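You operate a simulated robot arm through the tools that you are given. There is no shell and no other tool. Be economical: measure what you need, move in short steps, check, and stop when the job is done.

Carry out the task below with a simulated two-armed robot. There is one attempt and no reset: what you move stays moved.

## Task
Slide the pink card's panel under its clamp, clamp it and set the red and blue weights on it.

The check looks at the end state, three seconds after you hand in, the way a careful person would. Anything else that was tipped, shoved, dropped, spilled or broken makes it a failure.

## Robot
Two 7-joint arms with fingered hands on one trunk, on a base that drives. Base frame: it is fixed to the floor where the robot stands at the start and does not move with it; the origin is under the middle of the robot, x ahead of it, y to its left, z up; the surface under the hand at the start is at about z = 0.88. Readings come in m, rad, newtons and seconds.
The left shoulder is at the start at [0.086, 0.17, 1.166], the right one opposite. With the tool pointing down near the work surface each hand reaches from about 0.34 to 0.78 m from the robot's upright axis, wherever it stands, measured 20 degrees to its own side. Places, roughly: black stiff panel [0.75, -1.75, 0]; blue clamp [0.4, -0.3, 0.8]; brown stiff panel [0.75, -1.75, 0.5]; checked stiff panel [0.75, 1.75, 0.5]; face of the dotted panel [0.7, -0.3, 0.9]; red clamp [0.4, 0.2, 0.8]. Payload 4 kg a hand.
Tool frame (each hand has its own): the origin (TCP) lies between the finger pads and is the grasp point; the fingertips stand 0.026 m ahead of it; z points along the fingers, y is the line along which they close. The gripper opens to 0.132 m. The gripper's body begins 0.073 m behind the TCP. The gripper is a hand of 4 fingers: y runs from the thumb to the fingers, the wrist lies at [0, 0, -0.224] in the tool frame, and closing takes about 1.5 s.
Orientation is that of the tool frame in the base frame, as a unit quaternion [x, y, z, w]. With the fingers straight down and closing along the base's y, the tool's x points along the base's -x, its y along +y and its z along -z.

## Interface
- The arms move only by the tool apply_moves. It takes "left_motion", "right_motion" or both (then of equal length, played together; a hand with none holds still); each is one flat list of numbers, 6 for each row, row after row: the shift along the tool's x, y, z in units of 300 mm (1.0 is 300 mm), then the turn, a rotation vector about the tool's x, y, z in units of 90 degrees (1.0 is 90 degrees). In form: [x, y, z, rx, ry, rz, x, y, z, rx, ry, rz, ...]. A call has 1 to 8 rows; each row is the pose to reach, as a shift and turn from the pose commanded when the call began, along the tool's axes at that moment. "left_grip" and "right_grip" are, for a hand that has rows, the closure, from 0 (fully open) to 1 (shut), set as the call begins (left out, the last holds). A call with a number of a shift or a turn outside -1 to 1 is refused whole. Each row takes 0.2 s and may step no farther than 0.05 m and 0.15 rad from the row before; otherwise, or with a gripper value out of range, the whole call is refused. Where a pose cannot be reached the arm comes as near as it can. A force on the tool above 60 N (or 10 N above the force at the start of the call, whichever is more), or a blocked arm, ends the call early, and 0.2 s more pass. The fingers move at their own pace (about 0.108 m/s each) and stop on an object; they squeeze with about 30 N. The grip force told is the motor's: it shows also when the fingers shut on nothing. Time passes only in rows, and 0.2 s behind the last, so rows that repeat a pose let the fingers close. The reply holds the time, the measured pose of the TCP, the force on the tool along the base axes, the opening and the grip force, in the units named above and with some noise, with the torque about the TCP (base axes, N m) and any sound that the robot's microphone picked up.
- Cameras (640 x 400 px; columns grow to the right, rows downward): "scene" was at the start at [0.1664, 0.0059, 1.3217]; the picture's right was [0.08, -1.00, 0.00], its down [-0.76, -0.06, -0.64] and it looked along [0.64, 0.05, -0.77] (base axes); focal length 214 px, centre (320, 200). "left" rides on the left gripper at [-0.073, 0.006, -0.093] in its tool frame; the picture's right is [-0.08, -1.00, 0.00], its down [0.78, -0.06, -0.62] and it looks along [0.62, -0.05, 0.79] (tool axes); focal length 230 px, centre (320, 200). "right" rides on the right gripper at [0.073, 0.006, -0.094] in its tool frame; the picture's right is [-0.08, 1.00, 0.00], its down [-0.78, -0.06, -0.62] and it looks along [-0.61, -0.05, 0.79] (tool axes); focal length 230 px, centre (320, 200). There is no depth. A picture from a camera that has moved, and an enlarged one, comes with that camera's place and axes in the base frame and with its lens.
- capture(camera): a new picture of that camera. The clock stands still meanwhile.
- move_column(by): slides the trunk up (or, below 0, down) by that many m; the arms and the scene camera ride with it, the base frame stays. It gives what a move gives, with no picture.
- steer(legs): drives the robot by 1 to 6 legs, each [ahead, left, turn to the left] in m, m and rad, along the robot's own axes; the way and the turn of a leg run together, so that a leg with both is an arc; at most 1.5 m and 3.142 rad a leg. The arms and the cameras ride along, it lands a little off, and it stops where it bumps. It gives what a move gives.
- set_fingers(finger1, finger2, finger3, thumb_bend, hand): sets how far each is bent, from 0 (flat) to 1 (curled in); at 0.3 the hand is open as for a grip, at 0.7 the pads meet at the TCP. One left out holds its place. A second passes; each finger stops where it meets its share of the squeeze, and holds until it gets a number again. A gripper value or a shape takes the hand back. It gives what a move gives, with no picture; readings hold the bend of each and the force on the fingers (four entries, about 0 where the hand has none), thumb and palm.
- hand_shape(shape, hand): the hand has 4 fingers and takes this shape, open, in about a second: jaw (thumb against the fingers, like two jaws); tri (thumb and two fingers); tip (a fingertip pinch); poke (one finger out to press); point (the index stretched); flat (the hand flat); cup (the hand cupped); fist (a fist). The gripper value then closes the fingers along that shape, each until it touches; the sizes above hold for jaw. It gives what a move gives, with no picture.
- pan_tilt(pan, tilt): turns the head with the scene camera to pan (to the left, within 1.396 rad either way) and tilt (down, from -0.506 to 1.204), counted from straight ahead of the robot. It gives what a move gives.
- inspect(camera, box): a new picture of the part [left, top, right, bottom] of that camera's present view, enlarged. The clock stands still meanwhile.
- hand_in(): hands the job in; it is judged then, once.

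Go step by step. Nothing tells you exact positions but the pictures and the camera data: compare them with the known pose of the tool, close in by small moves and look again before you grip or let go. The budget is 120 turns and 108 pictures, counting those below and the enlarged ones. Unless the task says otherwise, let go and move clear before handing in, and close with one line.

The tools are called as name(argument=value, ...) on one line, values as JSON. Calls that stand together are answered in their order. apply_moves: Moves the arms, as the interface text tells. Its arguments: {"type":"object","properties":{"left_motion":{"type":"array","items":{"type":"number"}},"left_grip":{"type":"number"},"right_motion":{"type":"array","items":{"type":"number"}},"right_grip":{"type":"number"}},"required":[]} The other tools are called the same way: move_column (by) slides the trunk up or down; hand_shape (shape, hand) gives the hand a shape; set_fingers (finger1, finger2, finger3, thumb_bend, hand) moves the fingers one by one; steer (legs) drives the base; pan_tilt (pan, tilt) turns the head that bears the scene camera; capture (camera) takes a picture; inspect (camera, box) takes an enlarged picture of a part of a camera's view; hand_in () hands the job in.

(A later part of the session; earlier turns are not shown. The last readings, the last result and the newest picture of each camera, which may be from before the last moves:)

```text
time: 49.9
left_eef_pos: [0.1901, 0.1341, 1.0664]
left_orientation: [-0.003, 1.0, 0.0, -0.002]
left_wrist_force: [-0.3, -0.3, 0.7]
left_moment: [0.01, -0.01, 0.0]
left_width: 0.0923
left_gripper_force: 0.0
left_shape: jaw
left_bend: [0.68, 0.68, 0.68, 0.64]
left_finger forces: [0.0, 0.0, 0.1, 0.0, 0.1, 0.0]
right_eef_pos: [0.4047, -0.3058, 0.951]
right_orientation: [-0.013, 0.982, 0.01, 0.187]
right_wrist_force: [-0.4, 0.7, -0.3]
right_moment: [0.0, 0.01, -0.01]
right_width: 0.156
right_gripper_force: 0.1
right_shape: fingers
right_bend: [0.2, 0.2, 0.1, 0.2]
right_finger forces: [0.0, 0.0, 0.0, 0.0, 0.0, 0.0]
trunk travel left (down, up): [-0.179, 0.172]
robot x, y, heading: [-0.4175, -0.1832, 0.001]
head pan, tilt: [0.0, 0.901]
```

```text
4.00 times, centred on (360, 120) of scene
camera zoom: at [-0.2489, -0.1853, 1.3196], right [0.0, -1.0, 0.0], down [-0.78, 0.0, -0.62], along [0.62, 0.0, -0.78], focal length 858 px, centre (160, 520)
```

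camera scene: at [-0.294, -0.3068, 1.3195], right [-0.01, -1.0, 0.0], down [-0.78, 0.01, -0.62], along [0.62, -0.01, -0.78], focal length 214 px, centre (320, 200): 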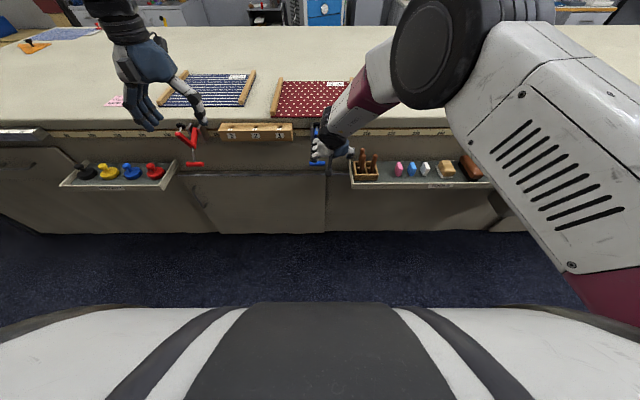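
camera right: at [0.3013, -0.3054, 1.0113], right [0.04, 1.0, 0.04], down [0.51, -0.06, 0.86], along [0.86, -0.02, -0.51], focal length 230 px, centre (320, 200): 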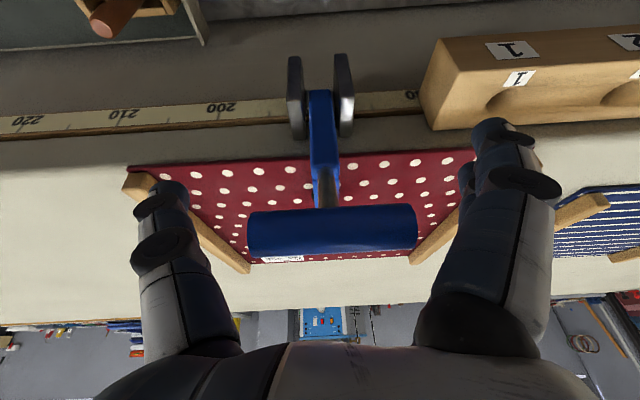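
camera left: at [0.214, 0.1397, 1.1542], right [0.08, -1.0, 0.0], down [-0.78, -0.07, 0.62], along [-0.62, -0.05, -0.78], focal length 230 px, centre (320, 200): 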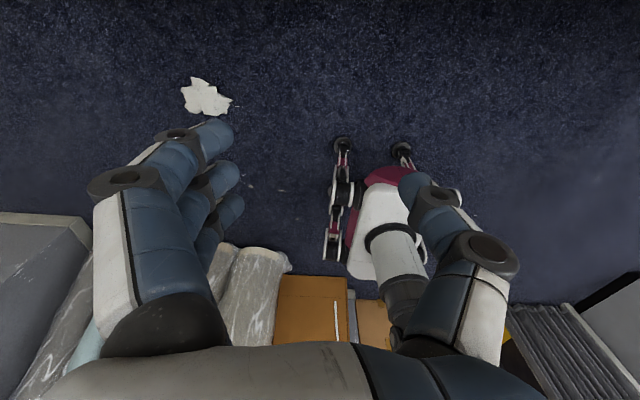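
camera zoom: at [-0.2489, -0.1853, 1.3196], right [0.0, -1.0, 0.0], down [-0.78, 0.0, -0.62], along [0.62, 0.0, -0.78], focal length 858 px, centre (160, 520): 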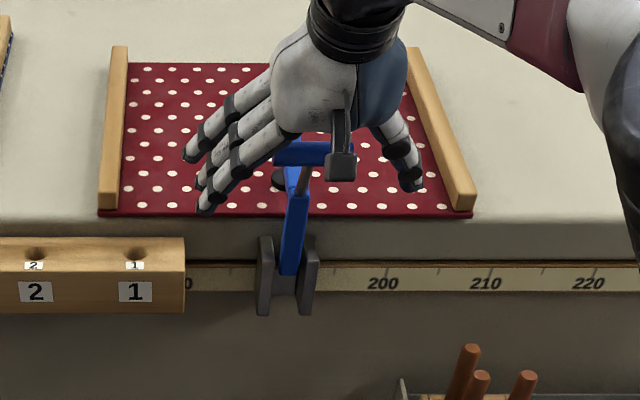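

The lever stays over on the panel. I withdraw the right hand straight back along its fingers and inspect the clamp.

apply_moves(right_motion=[0, 0, -0.12, 0, 0, 0, 0, 0, -0.25, 0, 0, 0, 0, 0, -0.4, 0, 0, 0, 0, -0.15, -0.45, 0, 0, 0, 0, -0.3, -0.45, 0, 0, 0, 0, -0.45, -0.45, 0, 0, 0, 0, -0.6, -0.45, 0, 0, 0])

inspect(camera="scene", box=[300, 70, 420, 170])

capture(camera="right")

```text
time: 51.5
left_eef_pos: [0.1905, 0.1321, 1.067]
left_orientation: [-0.003, 1.0, 0.001, -0.001]
left_wrist_force: [0.4, 0.0, 0.4]
left_moment: [0.0, -0.01, -0.02]
left_width: 0.092
left_gripper_force: 0.0
left_shape: jaw
left_bend: [0.68, 0.68, 0.68, 0.64]
left_finger forces: [0.0, 0.1, 0.0, 0.2, 0.0, 0.0]
right_eef_pos: [0.3596, -0.489, 1.0748]
right_orientation: [-0.013, 0.982, 0.012, 0.186]
right_wrist_force: [0.4, -0.2, 0.1]
right_moment: [0.03, -0.02, 0.03]
right_width: 0.1564
right_gripper_force: 0.1
right_shape: fingers
right_bend: [0.2, 0.2, 0.1, 0.2]
right_finger forces: [0.1, 0.1, 0.1, 0.0, 0.0, 0.0]
trunk travel left (down, up): [-0.179, 0.172]
robot x, y, heading: [-0.4118, -0.1847, -0.007]
head pan, tilt: [0.0, 0.901]
```

```text
4.00 times, centred on (360, 120) of scene
camera zoom: at [-0.2487, -0.186, 1.3195], right [0.0, -1.0, 0.0], down [-0.78, 0.0, -0.62], along [0.62, 0.0, -0.78], focal length 858 px, centre (160, 520)
```

zoom: 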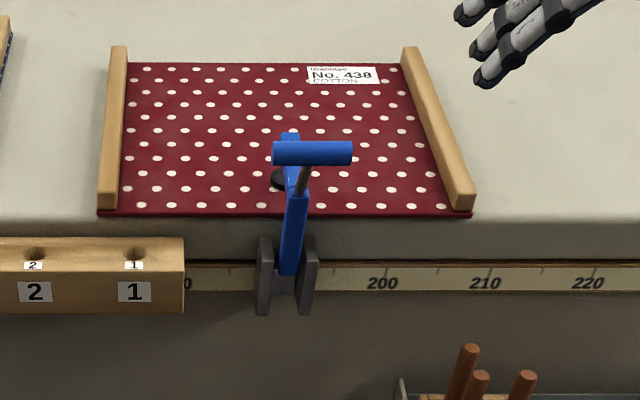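

```text
47 pictures are left
camera right: at [0.2553, -0.4878, 1.1348], right [0.04, 1.0, 0.04], down [0.51, -0.06, 0.86], along [0.86, -0.01, -0.51], focal length 230 px, centre (320, 200)
```

right: 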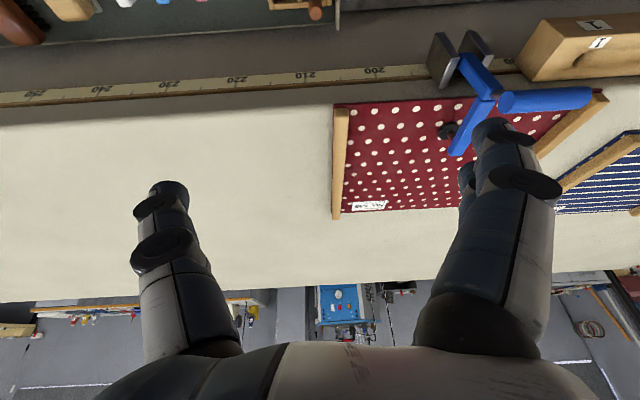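

inspect(camera="right", box=[420, 60, 580, 170])

inspect(camera="scene", box=[350, 90, 400, 130])

```text
3.64 times, centred on (500, 115) of right
camera zoom: at [0.2553, -0.4878, 1.1348], right [0.04, 1.0, 0.04], down [0.51, -0.06, 0.86], along [0.86, -0.01, -0.51], focal length 837 px, centre (-334, 509)
```

zoom: 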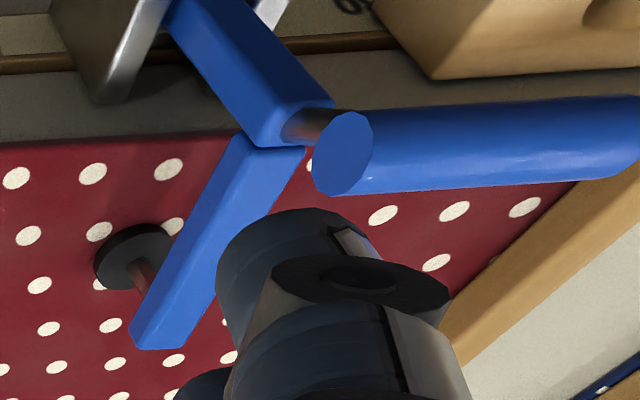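

```text
10.00 times, centred on (375, 110) of scene
camera zoom: at [-0.2487, -0.186, 1.3195], right [0.0, -1.0, 0.0], down [-0.78, 0.0, -0.62], along [0.62, 0.0, -0.78], focal length 2145 px, centre (-230, 1100)
```

zoom: 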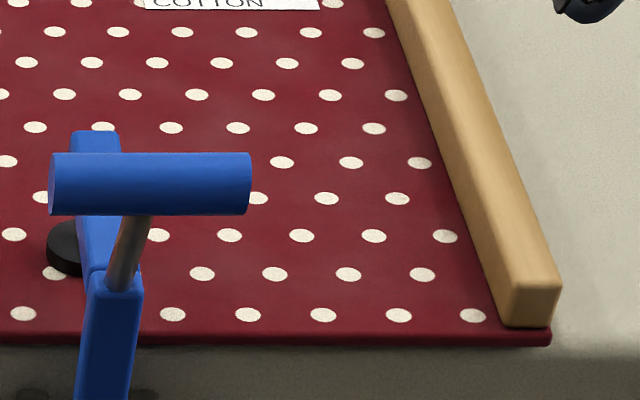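

The pad rests on the panel about 4.5 cm in from its near edge, and the panel is undisturbed. Next come the weights: I raise and straighten the right hand, then drive left and forward to the weight tray.

apply_moves(right_motion=[0, 0, -0.1, 0, 0.06, 0, 0, 0, -0.2, 0, 0.12, 0, 0, 0, -0.3, 0, 0.18, 0, 0, 0, -0.4, 0, 0.238, 0], right_grip=0)

steer(legs=[[0, 0.35, 0], [0.3, 0, 0]])

capture(camera="scene")

capture(camera="left")

```text
time: 52.5
left_eef_pos: [0.1895, 0.1354, 1.0674]
left_orientation: [-0.003, 1.0, 0.0, -0.001]
left_wrist_force: [0.5, -0.2, -0.3]
left_moment: [0.02, 0.04, -0.01]
left_width: 0.0921
left_gripper_force: 0.1
left_shape: jaw
left_bend: [0.68, 0.68, 0.68, 0.64]
left_finger forces: [0.1, 0.1, 0.0, 0.0, 0.1, 0.1]
right_eef_pos: [0.2851, -0.4984, 1.1738]
right_orientation: [-0.015, 1.0, 0.008, -0.001]
right_wrist_force: [0.4, -0.6, 0.7]
right_moment: [-0.01, -0.01, 0.03]
right_width: 0.1319
right_gripper_force: 0.1
right_shape: jaw
right_bend: [0.3, 0.3, 0.3, 0.3]
right_finger forces: [0.0, 0.1, 0.1, 0.0, 0.0, 0.1]
right hand out of reach, approached as far as the arm can: row 3, 4
trunk travel left (down, up): [-0.179, 0.172]
robot x, y, heading: [-0.4167, -0.1898, -0.003]
head pan, tilt: [0.0, 0.901]
```

```text
time: 57.7
left_eef_pos: [0.4876, 0.4795, 1.0659]
left_orientation: [-0.006, 1.0, 0.0, -0.003]
left_wrist_force: [-0.1, 0.2, 0.1]
left_moment: [0.03, -0.04, 0.04]
left_width: 0.0922
left_gripper_force: 0.0
left_shape: jaw
left_bend: [0.68, 0.68, 0.68, 0.64]
left_finger forces: [0.0, 0.0, 0.0, 0.0, 0.0, 0.0]
right_eef_pos: [0.5863, -0.154, 1.1731]
right_orientation: [-0.016, 1.0, 0.008, 0.0]
right_wrist_force: [0.0, 0.1, -0.1]
right_moment: [-0.02, 0.03, -0.03]
right_width: 0.1319
right_gripper_force: 0.0
right_shape: jaw
right_bend: [0.3, 0.3, 0.3, 0.3]
right_finger forces: [0.1, 0.1, 0.0, 0.1, 0.0, 0.0]
trunk travel left (down, up): [-0.179, 0.172]
robot x, y, heading: [-0.1152, 0.159, 0.008]
head pan, tilt: [0.0, 0.901]
```

```text
44 pictures are left
camera scene: at [0.0497, 0.1573, 1.3195], right [0.0, -1.0, 0.0], down [-0.78, 0.0, -0.62], along [0.62, 0.0, -0.78], focal length 214 px, centre (320, 200)
```

scene: 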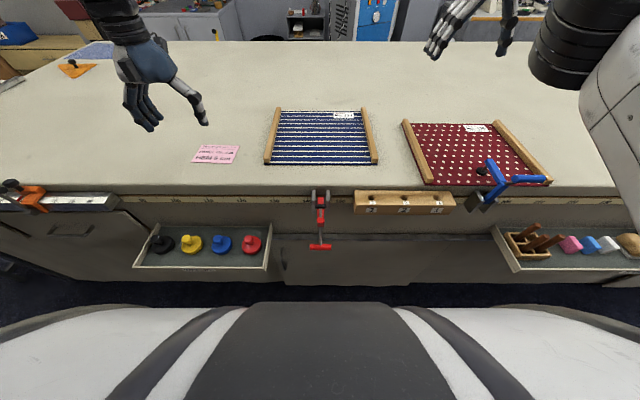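

```text
43 pictures are left
camera left: at [0.5604, 0.4853, 1.1584], right [0.09, -1.0, 0.0], down [-0.78, -0.07, 0.62], along [-0.62, -0.05, -0.79], focal length 230 px, centre (320, 200)
```

left: 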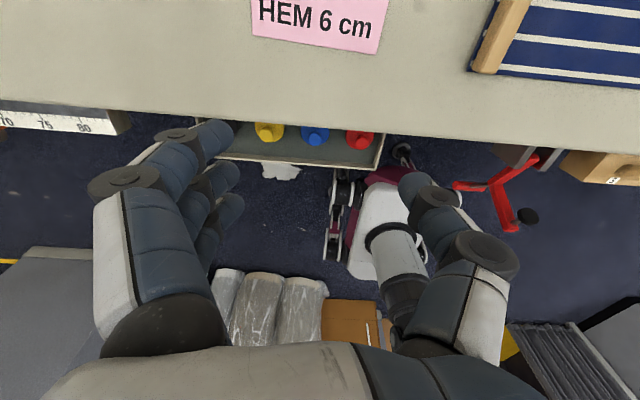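

The tray is now in front-left of me. I zoom with both cameras to triangulate the red and blue weights' knobs.

inspect(camera="scene", box=[130, 200, 290, 300])

inspect(camera="left", box=[230, 100, 410, 200])

```text
4.00 times, centred on (210, 250) of scene
camera zoom: at [0.0497, 0.1573, 1.3195], right [0.0, -1.0, 0.0], down [-0.78, 0.0, -0.62], along [0.62, 0.0, -0.78], focal length 858 px, centre (760, 0)
```

zoom: 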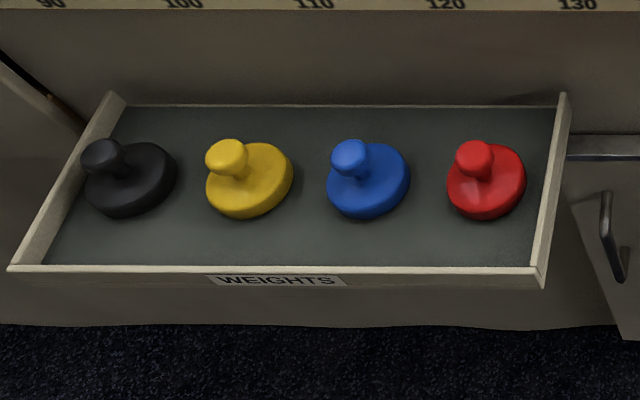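

```text
3.56 times, centred on (320, 150) of left
camera zoom: at [0.5604, 0.4853, 1.1584], right [0.09, -1.0, 0.0], down [-0.78, -0.07, 0.62], along [-0.62, -0.05, -0.79], focal length 818 px, centre (320, 378)
```

zoom: 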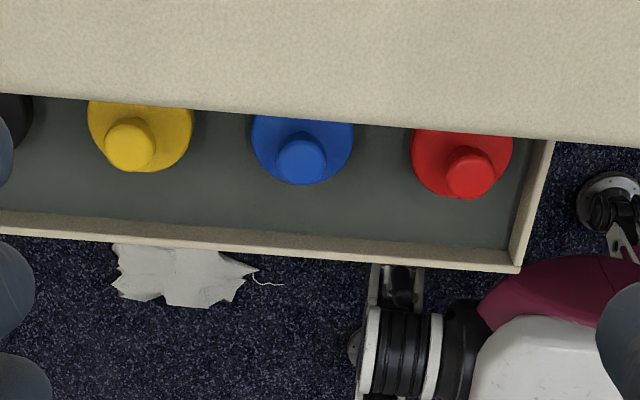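

Red's knob top is at about (0.374, 0.384, 0.725), blue's at (0.373, 0.479, 0.725). I bring the left hand above red with a part-closed grip and lower the trunk.

apply_moves(left_motion=[0.096, -0.077, 0, 0, 0, 0, 0.192, -0.154, 0, 0, 0, 0, 0.288, -0.23, 0, 0, 0, 0, 0.383, -0.307, 0, 0, 0, 0.008, 0.383, -0.307, 0, 0, 0, 0.008], left_grip=0.45)

move_column(by=-0.15)

capture(camera="left")

capture(camera="scene")

```text
time: 58.9
left_eef_pos: [0.3734, 0.3856, 1.067]
left_orientation: [0.002, 1.0, 0.0, -0.002]
left_wrist_force: [1.0, -1.2, 0.4]
left_moment: [0.01, 0.01, -0.01]
left_width: 0.0734
left_gripper_force: 0.0
left_shape: jaw
left_bend: [0.72, 0.72, 0.72, 0.7]
left_finger forces: [0.1, 0.0, 0.1, 0.1, 0.0, 0.0]
right_eef_pos: [0.587, -0.1532, 1.1727]
right_orientation: [-0.018, 1.0, 0.008, -0.001]
right_wrist_force: [0.2, -0.4, 0.0]
right_moment: [-0.01, -0.03, 0.02]
right_width: 0.1318
right_gripper_force: 0.1
right_shape: jaw
right_bend: [0.3, 0.3, 0.3, 0.3]
right_finger forces: [0.0, 0.0, 0.1, 0.0, 0.1, 0.0]
trunk travel left (down, up): [-0.179, 0.172]
robot x, y, heading: [-0.1187, 0.1576, 0.009]
head pan, tilt: [0.0, 0.901]
```

```text
time: 60.0
left_eef_pos: [0.3973, 0.3903, 0.8691]
left_orientation: [-0.019, 0.992, -0.039, -0.119]
left_wrist_force: [-0.2, -0.8, 0.8]
left_moment: [0.02, 0.0, -0.06]
left_width: 0.0731
left_gripper_force: 0.0
left_shape: jaw
left_bend: [0.72, 0.72, 0.72, 0.7]
left_finger forces: [0.1, 0.1, 0.0, 0.0, 0.0, 0.0]
right_eef_pos: [0.6342, -0.1531, 0.9041]
right_orientation: [-0.014, 0.99, 0.008, -0.139]
right_wrist_force: [3.0, 3.6, 22.6]
right_moment: [-1.29, -0.08, 0.21]
right_width: 0.1322
right_gripper_force: 0.0
right_shape: jaw
right_bend: [0.3, 0.3, 0.22, 0.24]
right_finger forces: [0.0, 0.1, 3.6, 0.1, 19.0, 0.0]
trunk travel left (down, up): [-0.076, 0.276]
robot x, y, heading: [-0.1118, 0.1534, 0.011]
head pan, tilt: [0.0, 0.901]
stopped: the force on the tool passed its limit at 112 N (the readings are from after the stop); the commanded pose is now the measured one
```

```text
40 pictures are left
camera left: at [0.4898, 0.405, 0.9415], right [0.12, -0.99, 0.05], down [-0.62, -0.03, 0.79], along [-0.78, -0.13, -0.61], focal length 230 px, centre (320, 200)
```

left: 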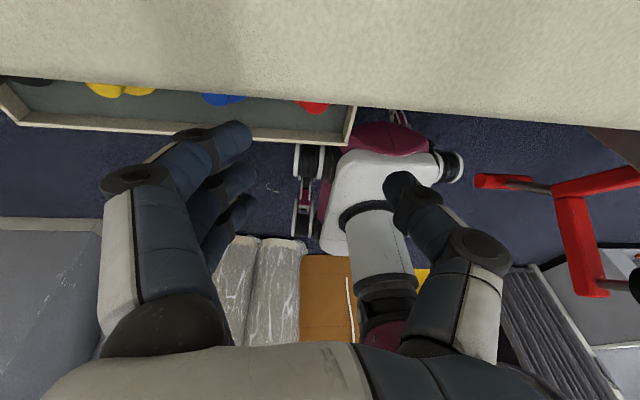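

```text
39 pictures are left
camera scene: at [0.1509, 0.158, 1.2044], right [0.01, -1.0, 0.0], down [-0.78, 0.0, -0.62], along [0.62, 0.0, -0.78], focal length 214 px, centre (320, 200)
```

scene: 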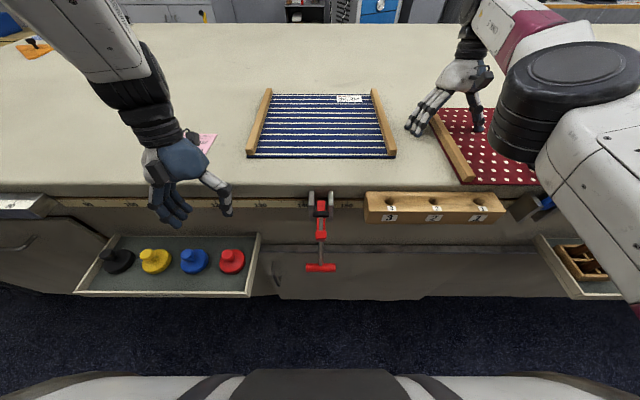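

The trunk leans as it lowers and the right hand came down onto the panel. I lift the right hand straight up at once and check the panel.

apply_moves(right_motion=[0, 0, -0.1, 0, 0, 0, 0, 0, -0.25, 0, 0, 0, 0, 0, -0.4, 0, 0, 0, 0, 0, -0.5, 0, 0, 0])

capture(camera="scene")

inspect(camera="scene", box=[420, 80, 620, 220])

```text
time: 61.0
left_eef_pos: [0.3977, 0.3884, 0.8707]
left_orientation: [-0.017, 0.992, -0.039, -0.118]
left_wrist_force: [-0.8, -0.4, -0.2]
left_moment: [0.0, -0.08, -0.01]
left_width: 0.0731
left_gripper_force: 0.1
left_shape: jaw
left_bend: [0.72, 0.72, 0.72, 0.7]
left_finger forces: [0.0, 0.1, 0.1, 0.1, 0.0, 0.0]
right_eef_pos: [0.6055, -0.1376, 1.0282]
right_orientation: [-0.014, 0.99, 0.009, -0.14]
right_wrist_force: [-0.5, 1.2, -0.7]
right_moment: [-0.04, -0.03, -0.01]
right_width: 0.1319
right_gripper_force: 0.0
right_shape: jaw
right_bend: [0.3, 0.3, 0.3, 0.3]
right_finger forces: [0.1, 0.0, 0.0, 0.1, 0.1, 0.1]
right hand out of reach, approached as far as the arm can: row 1, 2, 3, 4
trunk travel left (down, up): [-0.076, 0.276]
robot x, y, heading: [-0.1139, 0.1578, 0.006]
head pan, tilt: [0.0, 0.901]
```

```text
38 pictures are left
camera scene: at [0.15, 0.1582, 1.205], right [0.01, -1.0, 0.0], down [-0.78, 0.0, -0.62], along [0.62, 0.0, -0.78], focal length 214 px, centre (320, 200)
```

scene: 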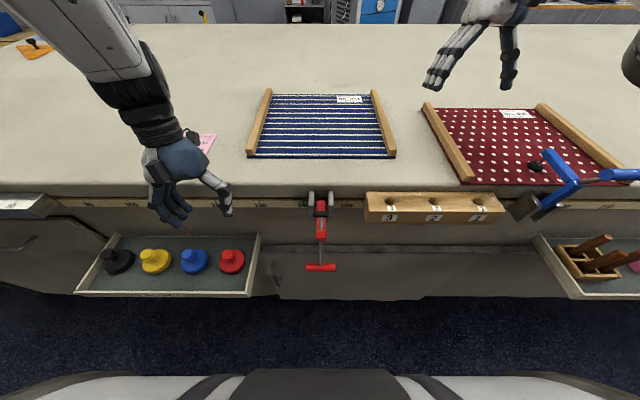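

```text
2.86 times, centred on (520, 150) of scene
camera zoom: at [0.15, 0.1582, 1.205], right [0.01, -1.0, 0.0], down [-0.78, 0.0, -0.62], along [0.62, 0.0, -0.78], focal length 613 px, centre (-251, 343)
```

zoom: 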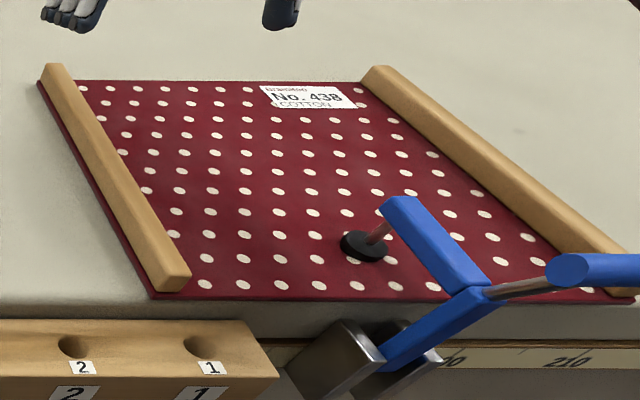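

The panel and clamp look undisturbed. I straighten the left hand to vertical above red and lower part-way.

apply_moves(left_motion=[0.03, 0, 0.04, -0.016, -0.05, 0.008, 0.06, 0, 0.083, -0.033, -0.1, 0.016, 0.06, 0.005, 0.083, -0.05, -0.152, 0.023, 0.04, 0.008, 0.165, -0.05, -0.152, 0.023, 0.021, 0.01, 0.246, -0.05, -0.152, 0.023, 0.021, 0.01, 0.246, -0.05, -0.152, 0.023])

capture(camera="left")

inspect(camera="scene", box=[90, 150, 290, 310])

```text
time: 62.4
left_eef_pos: [0.3737, 0.3855, 0.7961]
left_orientation: [-0.011, 1.0, -0.013, -0.005]
left_wrist_force: [0.0, 0.1, -0.1]
left_moment: [0.02, 0.0, 0.0]
left_width: 0.0731
left_gripper_force: 0.1
left_shape: jaw
left_bend: [0.72, 0.72, 0.72, 0.7]
left_finger forces: [0.0, 0.1, 0.0, 0.0, 0.0, 0.0]
left hand out of reach, approached as far as the arm can: row 1, 2, 3, 4
right_eef_pos: [0.6097, -0.1386, 1.0233]
right_orientation: [-0.014, 0.99, 0.01, -0.141]
right_wrist_force: [0.0, 0.9, 1.0]
right_moment: [0.01, -0.02, -0.02]
right_width: 0.132
right_gripper_force: 0.0
right_shape: jaw
right_bend: [0.3, 0.3, 0.3, 0.3]
right_finger forces: [0.1, 0.0, 0.0, 0.1, 0.0, 0.0]
trunk travel left (down, up): [-0.076, 0.276]
robot x, y, heading: [-0.1131, 0.1553, 0.002]
head pan, tilt: [0.0, 0.901]
```

```text
36 pictures are left
camera left: at [0.4476, 0.396, 0.8881], right [0.1, -0.99, 0.02], down [-0.78, -0.06, 0.63], along [-0.62, -0.08, -0.78], focal length 230 px, centre (320, 200)
```

left: 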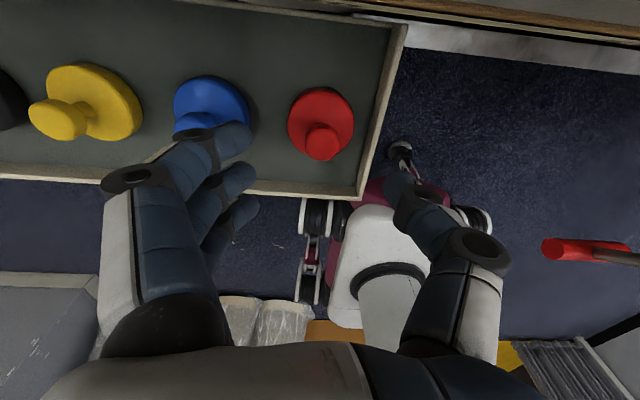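

```text
2.50 times, centred on (190, 230) of scene
camera zoom: at [0.1535, 0.1577, 1.2037], right [0.0, -1.0, 0.0], down [-0.78, 0.0, -0.62], along [0.62, 0.0, -0.78], focal length 536 px, centre (645, 125)
```

zoom: 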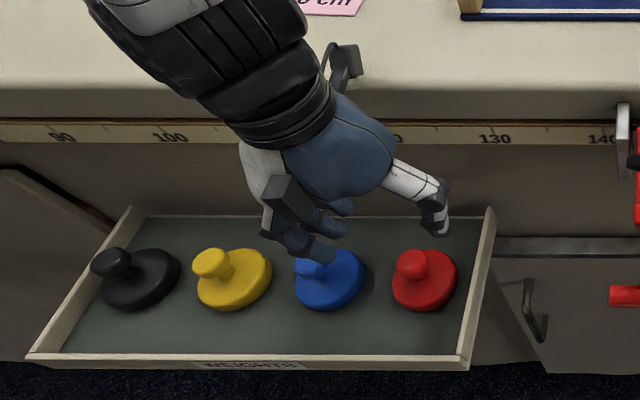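

apply_moves(left_motion=[0.005, 0, 0.08, -0.008, 0, 0, 0.01, 0, 0.16, -0.016, 0, 0, 0.01, -0.004, 0.237, -0.016, 0, 0, 0.01, -0.004, 0.237, -0.016, 0, 0])

capture(camera="left")

inspect(camera="scene", box=[170, 200, 290, 300])

```text
time: 62.9
left_eef_pos: [0.3806, 0.3843, 0.7846]
left_orientation: [0.003, 1.0, 0.018, 0.021]
left_wrist_force: [-31.6, -12.6, 57.9]
left_moment: [1.32, -7.36, -1.04]
left_width: 0.0728
left_gripper_force: 0.1
left_shape: jaw
left_bend: [0.72, 0.72, 0.72, 0.7]
left_finger forces: [0.0, 0.0, 0.1, 0.1, 0.0, 0.0]
right_eef_pos: [0.6018, -0.1427, 1.0331]
right_orientation: [-0.014, 0.991, 0.01, -0.135]
right_wrist_force: [0.1, -0.5, -0.4]
right_moment: [0.0, 0.0, 0.0]
right_width: 0.1321
right_gripper_force: 0.0
right_shape: jaw
right_bend: [0.3, 0.3, 0.3, 0.3]
right_finger forces: [0.0, 0.1, 0.0, 0.0, 0.0, 0.0]
trunk travel left (down, up): [-0.076, 0.276]
robot x, y, heading: [-0.1166, 0.1548, 0.006]
head pan, tilt: [0.0, 0.901]
stopped in row 2 (left hand): the force on the tool passed its limit at 80 N (the readings are from after the stop); the commanded pose is now the measured one
```

```text
34 pictures are left
camera left: at [0.449, 0.3863, 0.8806], right [0.07, -1.0, -0.03], down [-0.81, -0.08, 0.58], along [-0.58, -0.01, -0.81], focal length 230 px, centre (320, 200)
```

left: 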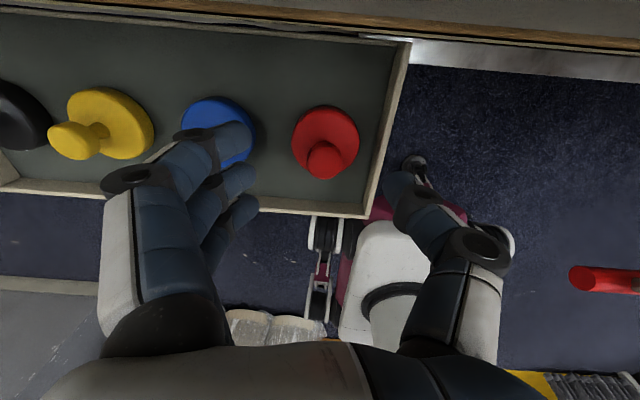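

```text
4.00 times, centred on (230, 250) of scene
camera zoom: at [0.1439, 0.1541, 1.2075], right [0.0, -1.0, 0.0], down [-0.78, 0.0, -0.63], along [0.63, 0.01, -0.78], focal length 858 px, centre (680, 0)
```

zoom: 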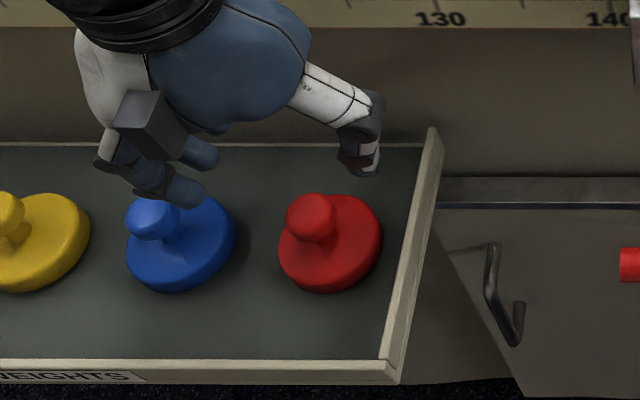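

The camera bracket on the back of the left hand met the bench edge; the weights weren't touched. I'll lift, restore the trunk, back off, and approach with the hand tilted forward like for the clamp.

apply_moves(left_motion=[0.03, 0, -0.1, 0, 0, 0, 0.06, 0, -0.25, 0, 0, 0, 0.06, 0, -0.4, 0, 0, 0, 0.06, 0, -0.55, 0, 0, 0, 0.06, 0, -0.7, 0, 0, 0])

move_column(by=0.103)

steer(legs=[[-0.31, 0, 0], [0, 0.11, 0]])

capture(camera="scene")

```text
time: 64.2
left_eef_pos: [0.4257, 0.4684, 0.8944]
left_orientation: [-0.024, 0.999, -0.032, -0.011]
left_wrist_force: [-13.9, -2.9, 1.5]
left_moment: [0.03, 0.21, 0.5]
left_width: 0.0711
left_gripper_force: 0.1
left_shape: jaw
left_bend: [0.73, 0.72, 0.72, 0.7]
left_finger forces: [14.2, 0.1, 0.0, 0.1, 0.0, 0.1]
left hand out of reach, approached as far as the arm can: row 1, 2, 3, 4, 5
right_eef_pos: [0.609, -0.1389, 1.0259]
right_orientation: [-0.015, 0.99, 0.01, -0.141]
right_wrist_force: [0.5, 0.1, 0.1]
right_moment: [0.0, 0.0, 0.0]
right_width: 0.132
right_gripper_force: 0.0
right_shape: jaw
right_bend: [0.3, 0.3, 0.3, 0.3]
right_finger forces: [0.0, 0.1, 0.1, 0.0, 0.0, 0.0]
trunk travel left (down, up): [-0.076, 0.276]
robot x, y, heading: [-0.1181, 0.1556, 0.008]
head pan, tilt: [0.0, 0.901]
stopped in row 5 (left hand): the force on the tool passed its limit at 105 N (the readings are from after the stop); the commanded pose is now the measured one
```

```text
time: 65.5
left_eef_pos: [0.4301, 0.4687, 0.9956]
left_orientation: [-0.022, 0.999, -0.03, -0.011]
left_wrist_force: [0.1, 0.4, -0.8]
left_moment: [-0.03, 0.03, -0.05]
left_width: 0.0727
left_gripper_force: 0.0
left_shape: jaw
left_bend: [0.72, 0.72, 0.72, 0.7]
left_finger forces: [0.1, 0.0, 0.0, 0.0, 0.0, 0.0]
right_eef_pos: [0.5295, -0.1386, 1.2892]
right_orientation: [-0.016, 1.0, 0.007, -0.004]
right_wrist_force: [0.7, -0.6, -0.1]
right_moment: [-0.01, 0.01, 0.02]
right_width: 0.1321
right_gripper_force: 0.0
right_shape: jaw
right_bend: [0.3, 0.3, 0.3, 0.3]
right_finger forces: [0.0, 0.1, 0.0, 0.0, 0.0, 0.0]
trunk travel left (down, up): [-0.179, 0.173]
robot x, y, heading: [-0.1176, 0.1522, 0.009]
head pan, tilt: [0.0, 0.901]
```

```text
time: 68.8
left_eef_pos: [0.1173, 0.5759, 0.9976]
left_orientation: [-0.021, 0.999, -0.03, -0.01]
left_wrist_force: [0.1, 0.3, 1.0]
left_moment: [0.0, 0.02, -0.04]
left_width: 0.0731
left_gripper_force: 0.0
left_shape: jaw
left_bend: [0.72, 0.72, 0.72, 0.7]
left_finger forces: [0.0, 0.0, 0.0, 0.0, 0.0, 0.0]
right_eef_pos: [0.2156, -0.0321, 1.2899]
right_orientation: [-0.015, 1.0, 0.007, -0.003]
right_wrist_force: [-0.5, 0.3, 0.1]
right_moment: [-0.07, 0.01, -0.02]
right_width: 0.132
right_gripper_force: 0.1
right_shape: jaw
right_bend: [0.3, 0.3, 0.3, 0.3]
right_finger forces: [0.0, 0.0, 0.1, 0.0, 0.1, 0.1]
trunk travel left (down, up): [-0.179, 0.173]
robot x, y, heading: [-0.4268, 0.2627, 0.004]
head pan, tilt: [0.0, 0.901]
```

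```text
32 pictures are left
camera scene: at [-0.2633, 0.2651, 1.3187], right [0.01, -1.0, 0.0], down [-0.78, 0.0, -0.62], along [0.62, 0.0, -0.78], focal length 214 px, centre (320, 200)
```

scene: 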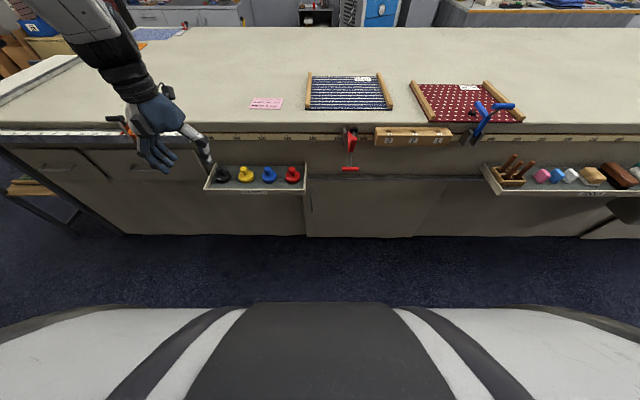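

Everything is in place. I tilt the left hand forward and bring it in front of and above the red weight.

apply_moves(left_motion=[-0.07, -0.099, 0.031, -0.005, -0.067, 0.006, -0.141, -0.198, 0.062, -0.01, -0.134, 0.013, -0.211, -0.298, 0.094, -0.015, -0.2, 0.019, -0.281, -0.397, 0.125, -0.02, -0.268, 0.025, -0.352, -0.496, 0.156, -0.025, -0.335, 0.032, -0.422, -0.595, 0.187, -0.029, -0.402, 0.038, -0.422, -0.595, 0.187, -0.029, -0.402, 0.038], left_grip=0.45)

capture(camera="scene")

```text
time: 70.4
left_eef_pos: [0.2515, 0.3985, 0.951]
left_orientation: [0.0, 0.953, 0.001, 0.302]
left_wrist_force: [-1.0, 0.8, 1.1]
left_moment: [0.04, -0.01, -0.04]
left_width: 0.0732
left_gripper_force: 0.1
left_shape: jaw
left_bend: [0.72, 0.72, 0.72, 0.7]
left_finger forces: [0.0, 0.0, 0.0, 0.1, 0.0, 0.1]
right_eef_pos: [0.2148, -0.0315, 1.291]
right_orientation: [-0.015, 1.0, 0.008, -0.002]
right_wrist_force: [0.8, 0.0, 0.4]
right_moment: [-0.04, -0.01, -0.05]
right_width: 0.1324
right_gripper_force: 0.1
right_shape: jaw
right_bend: [0.3, 0.3, 0.3, 0.3]
right_finger forces: [0.0, 0.1, 0.1, 0.0, 0.1, 0.0]
trunk travel left (down, up): [-0.179, 0.173]
robot x, y, heading: [-0.4277, 0.2673, 0.004]
head pan, tilt: [0.0, 0.901]
```

```text
31 pictures are left
camera scene: at [-0.2637, 0.265, 1.3189], right [0.01, -1.0, 0.0], down [-0.78, 0.0, -0.62], along [0.62, 0.0, -0.78], focal length 214 px, centre (320, 200)
```

scene: 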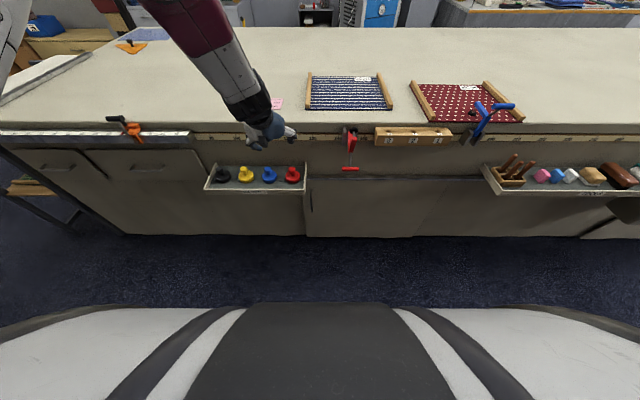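

apply_moves(left_motion=[0.03, -0.013, 0.12, 0, 0, 0, 0.06, -0.025, 0.24, 0, 0, 0, 0.09, -0.04, 0.36, 0, 0, 0, 0.113, -0.05, 0.454, 0, 0, 0, 0.113, -0.05, 0.454, 0, 0, 0])

capture(camera="left")

inspect(camera="scene", box=[200, 110, 320, 210])

```text
time: 71.6
left_eef_pos: [0.3009, 0.3884, 0.821]
left_orientation: [-0.004, 0.953, 0.0, 0.303]
left_wrist_force: [0.5, -0.6, -0.5]
left_moment: [-0.01, 0.0, -0.02]
left_width: 0.0726
left_gripper_force: 0.1
left_shape: jaw
left_bend: [0.72, 0.72, 0.72, 0.7]
left_finger forces: [0.1, 0.0, 0.0, 0.0, 0.0, 0.0]
right_eef_pos: [0.2144, -0.0311, 1.2905]
right_orientation: [-0.014, 1.0, 0.009, -0.002]
right_wrist_force: [0.2, 0.1, 0.2]
right_moment: [-0.03, 0.0, -0.01]
right_width: 0.1318
right_gripper_force: 0.2
right_shape: jaw
right_bend: [0.3, 0.3, 0.3, 0.3]
right_finger forces: [0.1, 0.0, 0.1, 0.0, 0.1, 0.1]
trunk travel left (down, up): [-0.179, 0.173]
robot x, y, heading: [-0.4301, 0.2628, 0.01]
head pan, tilt: [0.0, 0.901]
```

```text
30 pictures are left
camera left: at [0.307, 0.3946, 0.9383], right [0.07, -1.0, 0.05], down [-1.0, -0.07, 0.05], along [-0.05, -0.05, -1.0], focal length 230 px, centre (320, 200)
```

left: 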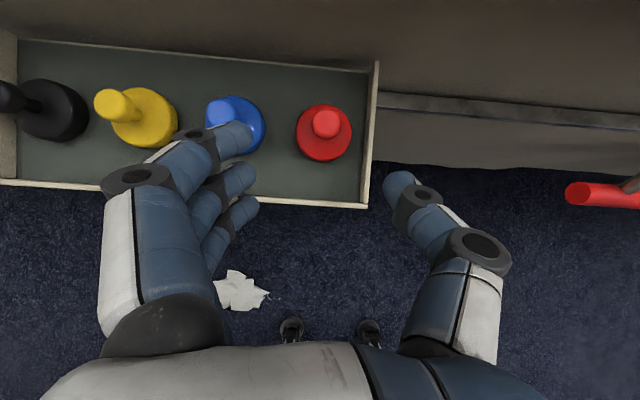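

```text
4.00 times, centred on (260, 160) of scene
camera zoom: at [-0.2637, 0.2646, 1.3189], right [0.01, -1.0, 0.0], down [-0.78, 0.0, -0.62], along [0.62, 0.0, -0.78], focal length 858 px, centre (560, 360)
```

zoom: 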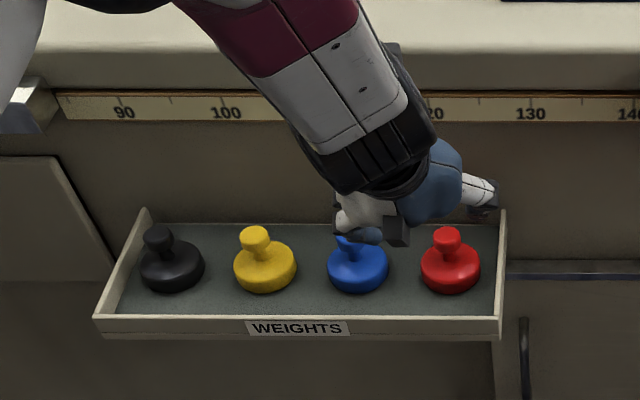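

apply_moves(left_motion=[0.003, -0.017, 0.11, 0, 0, 0, 0.006, -0.017, 0.22, 0, 0, 0, 0.01, -0.017, 0.32, 0, 0, 0, 0.01, -0.017, 0.397, 0, 0, 0, 0.01, -0.017, 0.397, 0, 0, 0])

capture(camera="left")

```text
time: 72.7
left_eef_pos: [0.3854, 0.4143, 0.7318]
left_orientation: [-0.018, 0.95, 0.009, 0.311]
left_wrist_force: [-0.2, -5.0, 6.4]
left_moment: [0.3, 0.1, 0.1]
left_width: 0.071
left_gripper_force: 0.1
left_shape: jaw
left_bend: [0.72, 0.73, 0.72, 0.7]
left_finger forces: [0.0, 5.6, 2.2, 0.0, 0.0, 0.0]
right_eef_pos: [0.2204, -0.0303, 1.2832]
right_orientation: [-0.016, 1.0, 0.008, -0.006]
right_wrist_force: [1.4, 1.0, -0.3]
right_moment: [-0.06, 0.14, 0.01]
right_width: 0.1318
right_gripper_force: 0.1
right_shape: jaw
right_bend: [0.3, 0.3, 0.3, 0.3]
right_finger forces: [0.1, 0.0, 0.1, 0.0, 0.1, 0.1]
trunk travel left (down, up): [-0.179, 0.173]
robot x, y, heading: [-0.4252, 0.2647, 0.009]
head pan, tilt: [0.0, 0.901]
stopped in row 5 (left hand): the force on the tool passed its limit at 77 N (the readings are from after the stop); the commanded pose is now the measured one
```

```text
28 pictures are left
camera left: at [0.3881, 0.4187, 0.8502], right [0.1, -0.99, 0.04], down [-0.99, -0.1, 0.03], along [-0.03, -0.04, -1.0], focal length 230 px, centre (320, 200)
```

left: 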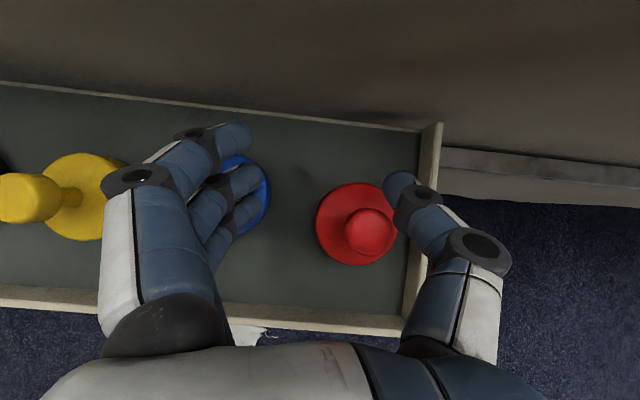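

The hand drifted toward the blue weight near its reach limit and touched it. I back straight out, drive 0.08 m closer, and look again.

apply_moves(left_motion=[0, 0, -0.05, 0, 0, 0, 0, 0, -0.15, 0, 0, 0, 0, 0, -0.27, 0, 0, 0, 0, 0, -0.4, 0, 0, 0, 0, 0, -0.5, 0.01, 0.01, -0.005, 0, -0.03, -0.6, 0.02, 0.01, -0.01])

capture(camera="left")

inspect(camera="scene", box=[200, 110, 320, 210])

```text
time: 74.1
left_eef_pos: [0.2735, 0.3968, 0.8832]
left_orientation: [-0.018, 0.951, -0.009, 0.309]
left_wrist_force: [-0.6, -0.3, -0.1]
left_moment: [-0.01, -0.02, 0.01]
left_width: 0.0728
left_gripper_force: 0.0
left_shape: jaw
left_bend: [0.72, 0.72, 0.72, 0.7]
left_finger forces: [0.0, 0.0, 0.0, 0.0, 0.0, 0.0]
right_eef_pos: [0.2138, -0.031, 1.2907]
right_orientation: [-0.016, 1.0, 0.009, -0.002]
right_wrist_force: [0.1, -1.0, -0.9]
right_moment: [0.01, -0.04, -0.02]
right_width: 0.132
right_gripper_force: 0.1
right_shape: jaw
right_bend: [0.3, 0.3, 0.3, 0.3]
right_finger forces: [0.1, 0.0, 0.0, 0.1, 0.1, 0.0]
trunk travel left (down, up): [-0.179, 0.173]
robot x, y, heading: [-0.4266, 0.2641, 0.006]
head pan, tilt: [0.0, 0.901]
```

```text
27 pictures are left
camera left: at [0.2771, 0.4046, 1.0009], right [0.09, -0.99, 0.07], down [-1.0, -0.09, 0.04], along [-0.03, -0.08, -1.0], focal length 230 px, centre (320, 200)
```

left: 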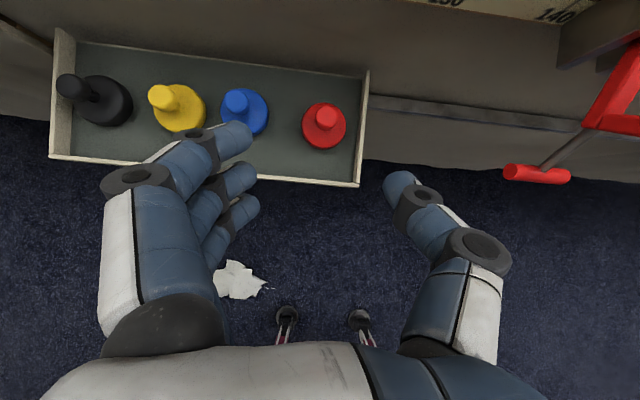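

```text
4.00 times, centred on (260, 160) of scene
camera zoom: at [-0.2649, 0.2644, 1.319], right [0.01, -1.0, 0.0], down [-0.78, 0.0, -0.62], along [0.62, 0.0, -0.78], focal length 858 px, centre (560, 360)
```

zoom: 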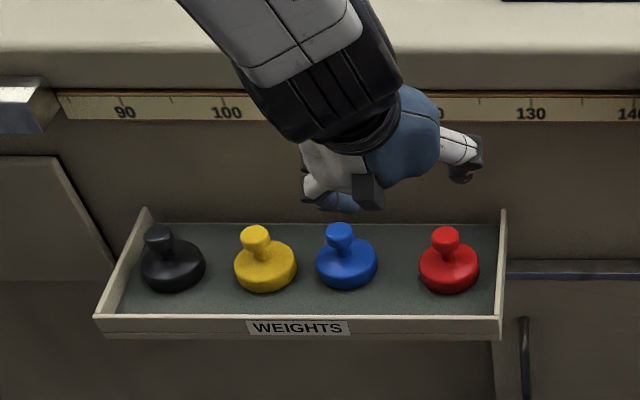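

steer(legs=[[0.09, 0, 0]])

apply_moves(left_motion=[0.06, 0, 0, 0.005, 0, -0.003, 0.12, -0.01, 0, 0.01, 0, -0.006, 0.18, -0.02, 0.02, 0.01, 0, -0.006, 0.2, -0.035, 0.06, 0.01, 0, -0.006, 0.2, -0.035, 0.06, 0.01, 0, -0.006], left_grip=0.5)

capture(camera="left")

```text
time: 75.2
left_eef_pos: [0.3641, 0.3978, 0.8823]
left_orientation: [-0.019, 0.951, -0.008, 0.308]
left_wrist_force: [0.0, -0.3, -0.7]
left_moment: [0.01, 0.01, 0.03]
left_width: 0.0727
left_gripper_force: 0.0
left_shape: jaw
left_bend: [0.72, 0.72, 0.72, 0.7]
left_finger forces: [0.0, 0.0, 0.0, 0.1, 0.0, 0.1]
right_eef_pos: [0.3043, -0.0295, 1.2899]
right_orientation: [-0.015, 1.0, 0.009, -0.003]
right_wrist_force: [1.1, 0.8, -1.0]
right_moment: [0.03, 0.02, -0.02]
right_width: 0.1321
right_gripper_force: 0.1
right_shape: jaw
right_bend: [0.3, 0.3, 0.3, 0.3]
right_finger forces: [0.1, 0.0, 0.1, 0.0, 0.0, 0.0]
trunk travel left (down, up): [-0.179, 0.173]
robot x, y, heading: [-0.3427, 0.2642, 0.008]
head pan, tilt: [0.0, 0.901]
```

```text
time: 76.4
left_eef_pos: [0.3246, 0.385, 0.8343]
left_orientation: [-0.022, 0.951, -0.018, 0.308]
left_wrist_force: [0.3, 0.1, -0.8]
left_moment: [0.0, -0.02, 0.0]
left_width: 0.0668
left_gripper_force: 0.0
left_shape: jaw
left_bend: [0.73, 0.73, 0.73, 0.7]
left_finger forces: [0.0, 0.0, 0.0, 0.0, 0.0, 0.0]
right_eef_pos: [0.3025, -0.0308, 1.2905]
right_orientation: [-0.016, 1.0, 0.009, -0.002]
right_wrist_force: [0.0, -0.1, 0.2]
right_moment: [-0.02, -0.03, -0.04]
right_width: 0.1321
right_gripper_force: 0.1
right_shape: jaw
right_bend: [0.3, 0.3, 0.3, 0.3]
right_finger forces: [0.1, 0.0, 0.0, 0.1, 0.0, 0.0]
trunk travel left (down, up): [-0.179, 0.173]
robot x, y, heading: [-0.3421, 0.2657, 0.008]
head pan, tilt: [0.0, 0.901]
```

```text
25 pictures are left
camera left: at [0.3283, 0.3968, 0.9507], right [0.09, -0.99, 0.09], down [-1.0, -0.09, 0.04], along [-0.03, -0.09, -0.99], focal length 230 px, centre (320, 200)
```

left: 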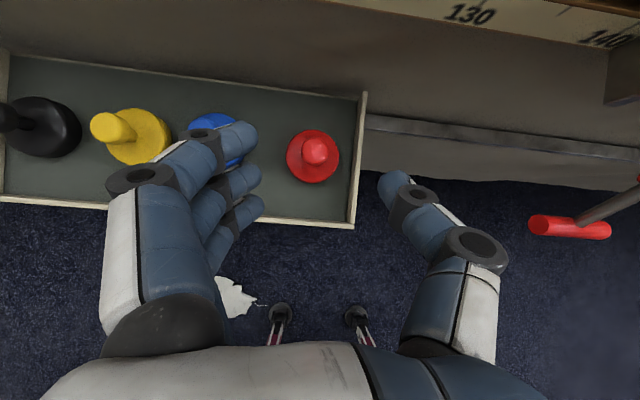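

apply_moves(left_motion=[0.04, 0.003, 0.06, -0.005, 0, 0.01, 0.08, 0.006, 0.13, -0.01, 0, 0.02, 0.105, 0.01, 0.2, -0.013, 0.007, 0.034, 0.105, 0.01, 0.26, -0.013, 0.007, 0.034, 0.105, 0.01, 0.26, -0.013, 0.007, 0.034])

capture(camera="left")

```text
time: 77.6
left_eef_pos: [0.3438, 0.384, 0.7518]
left_orientation: [0.0, 0.953, 0.001, 0.304]
left_wrist_force: [0.9, -0.7, -0.4]
left_moment: [0.03, 0.03, -0.01]
left_width: 0.0668
left_gripper_force: 0.0
left_shape: jaw
left_bend: [0.73, 0.73, 0.73, 0.7]
left_finger forces: [0.0, 0.0, 0.1, 0.1, 0.0, 0.0]
right_eef_pos: [0.3031, -0.0303, 1.2905]
right_orientation: [-0.016, 1.0, 0.009, -0.002]
right_wrist_force: [0.2, -0.3, -0.5]
right_moment: [0.02, 0.01, -0.03]
right_width: 0.1319
right_gripper_force: 0.0
right_shape: jaw
right_bend: [0.3, 0.3, 0.3, 0.3]
right_finger forces: [0.0, 0.0, 0.0, 0.0, 0.0, 0.0]
trunk travel left (down, up): [-0.179, 0.173]
robot x, y, heading: [-0.3414, 0.2615, 0.011]
head pan, tilt: [0.0, 0.901]
```

```text
24 pictures are left
camera left: at [0.3495, 0.3897, 0.8693], right [0.06, -1.0, 0.04], down [-1.0, -0.06, 0.05], along [-0.05, -0.05, -1.0], focal length 230 px, centre (320, 200)
```

left: 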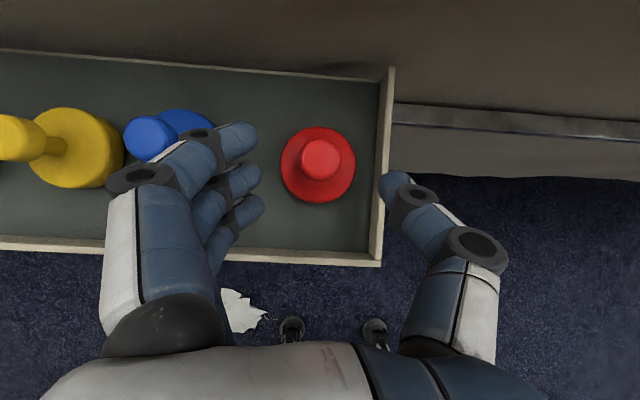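

apply_moves(left_motion=[0, 0.02, 0, 0, 0, 0, 0, 0.02, 0, 0, 0, 0, -0.003, 0.02, 0.06, 0, 0, 0, -0.006, 0.02, 0.126, 0, 0, 0, -0.006, 0.02, 0.126, 0, 0, 0], left_grip=0.6)

capture(camera="left")

```text
time: 78.8
left_eef_pos: [0.3683, 0.3892, 0.722]
left_orientation: [0.001, 0.953, 0.001, 0.304]
left_wrist_force: [0.1, -1.0, 0.3]
left_moment: [0.01, -0.01, 0.0]
left_width: 0.0536
left_gripper_force: 0.1
left_shape: jaw
left_bend: [0.73, 0.73, 0.73, 0.7]
left_finger forces: [0.0, 0.1, 0.0, 0.0, 0.1, 0.0]
right_eef_pos: [0.3028, -0.0303, 1.2901]
right_orientation: [-0.016, 1.0, 0.01, -0.002]
right_wrist_force: [0.5, -0.2, 0.4]
right_moment: [0.01, 0.0, -0.03]
right_width: 0.1323
right_gripper_force: 0.0
right_shape: jaw
right_bend: [0.3, 0.3, 0.3, 0.3]
right_finger forces: [0.1, 0.1, 0.0, 0.0, 0.0, 0.0]
trunk travel left (down, up): [-0.179, 0.173]
robot x, y, heading: [-0.3397, 0.2649, 0.009]
head pan, tilt: [0.0, 0.901]
```

```text
23 pictures are left
camera left: at [0.3741, 0.3957, 0.8399], right [0.06, -1.0, 0.04], down [-1.0, -0.06, 0.05], along [-0.05, -0.05, -1.0], focal length 230 px, centre (320, 200)
```

left: 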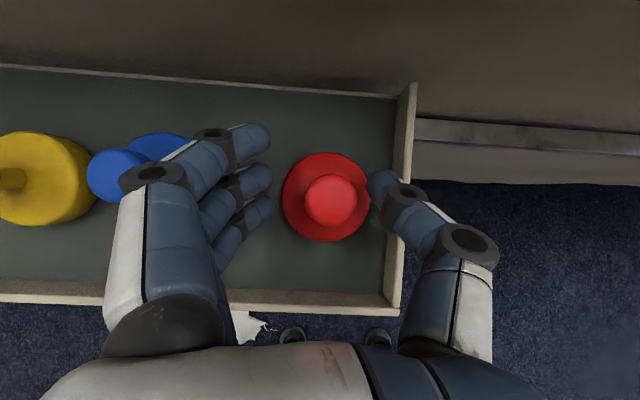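

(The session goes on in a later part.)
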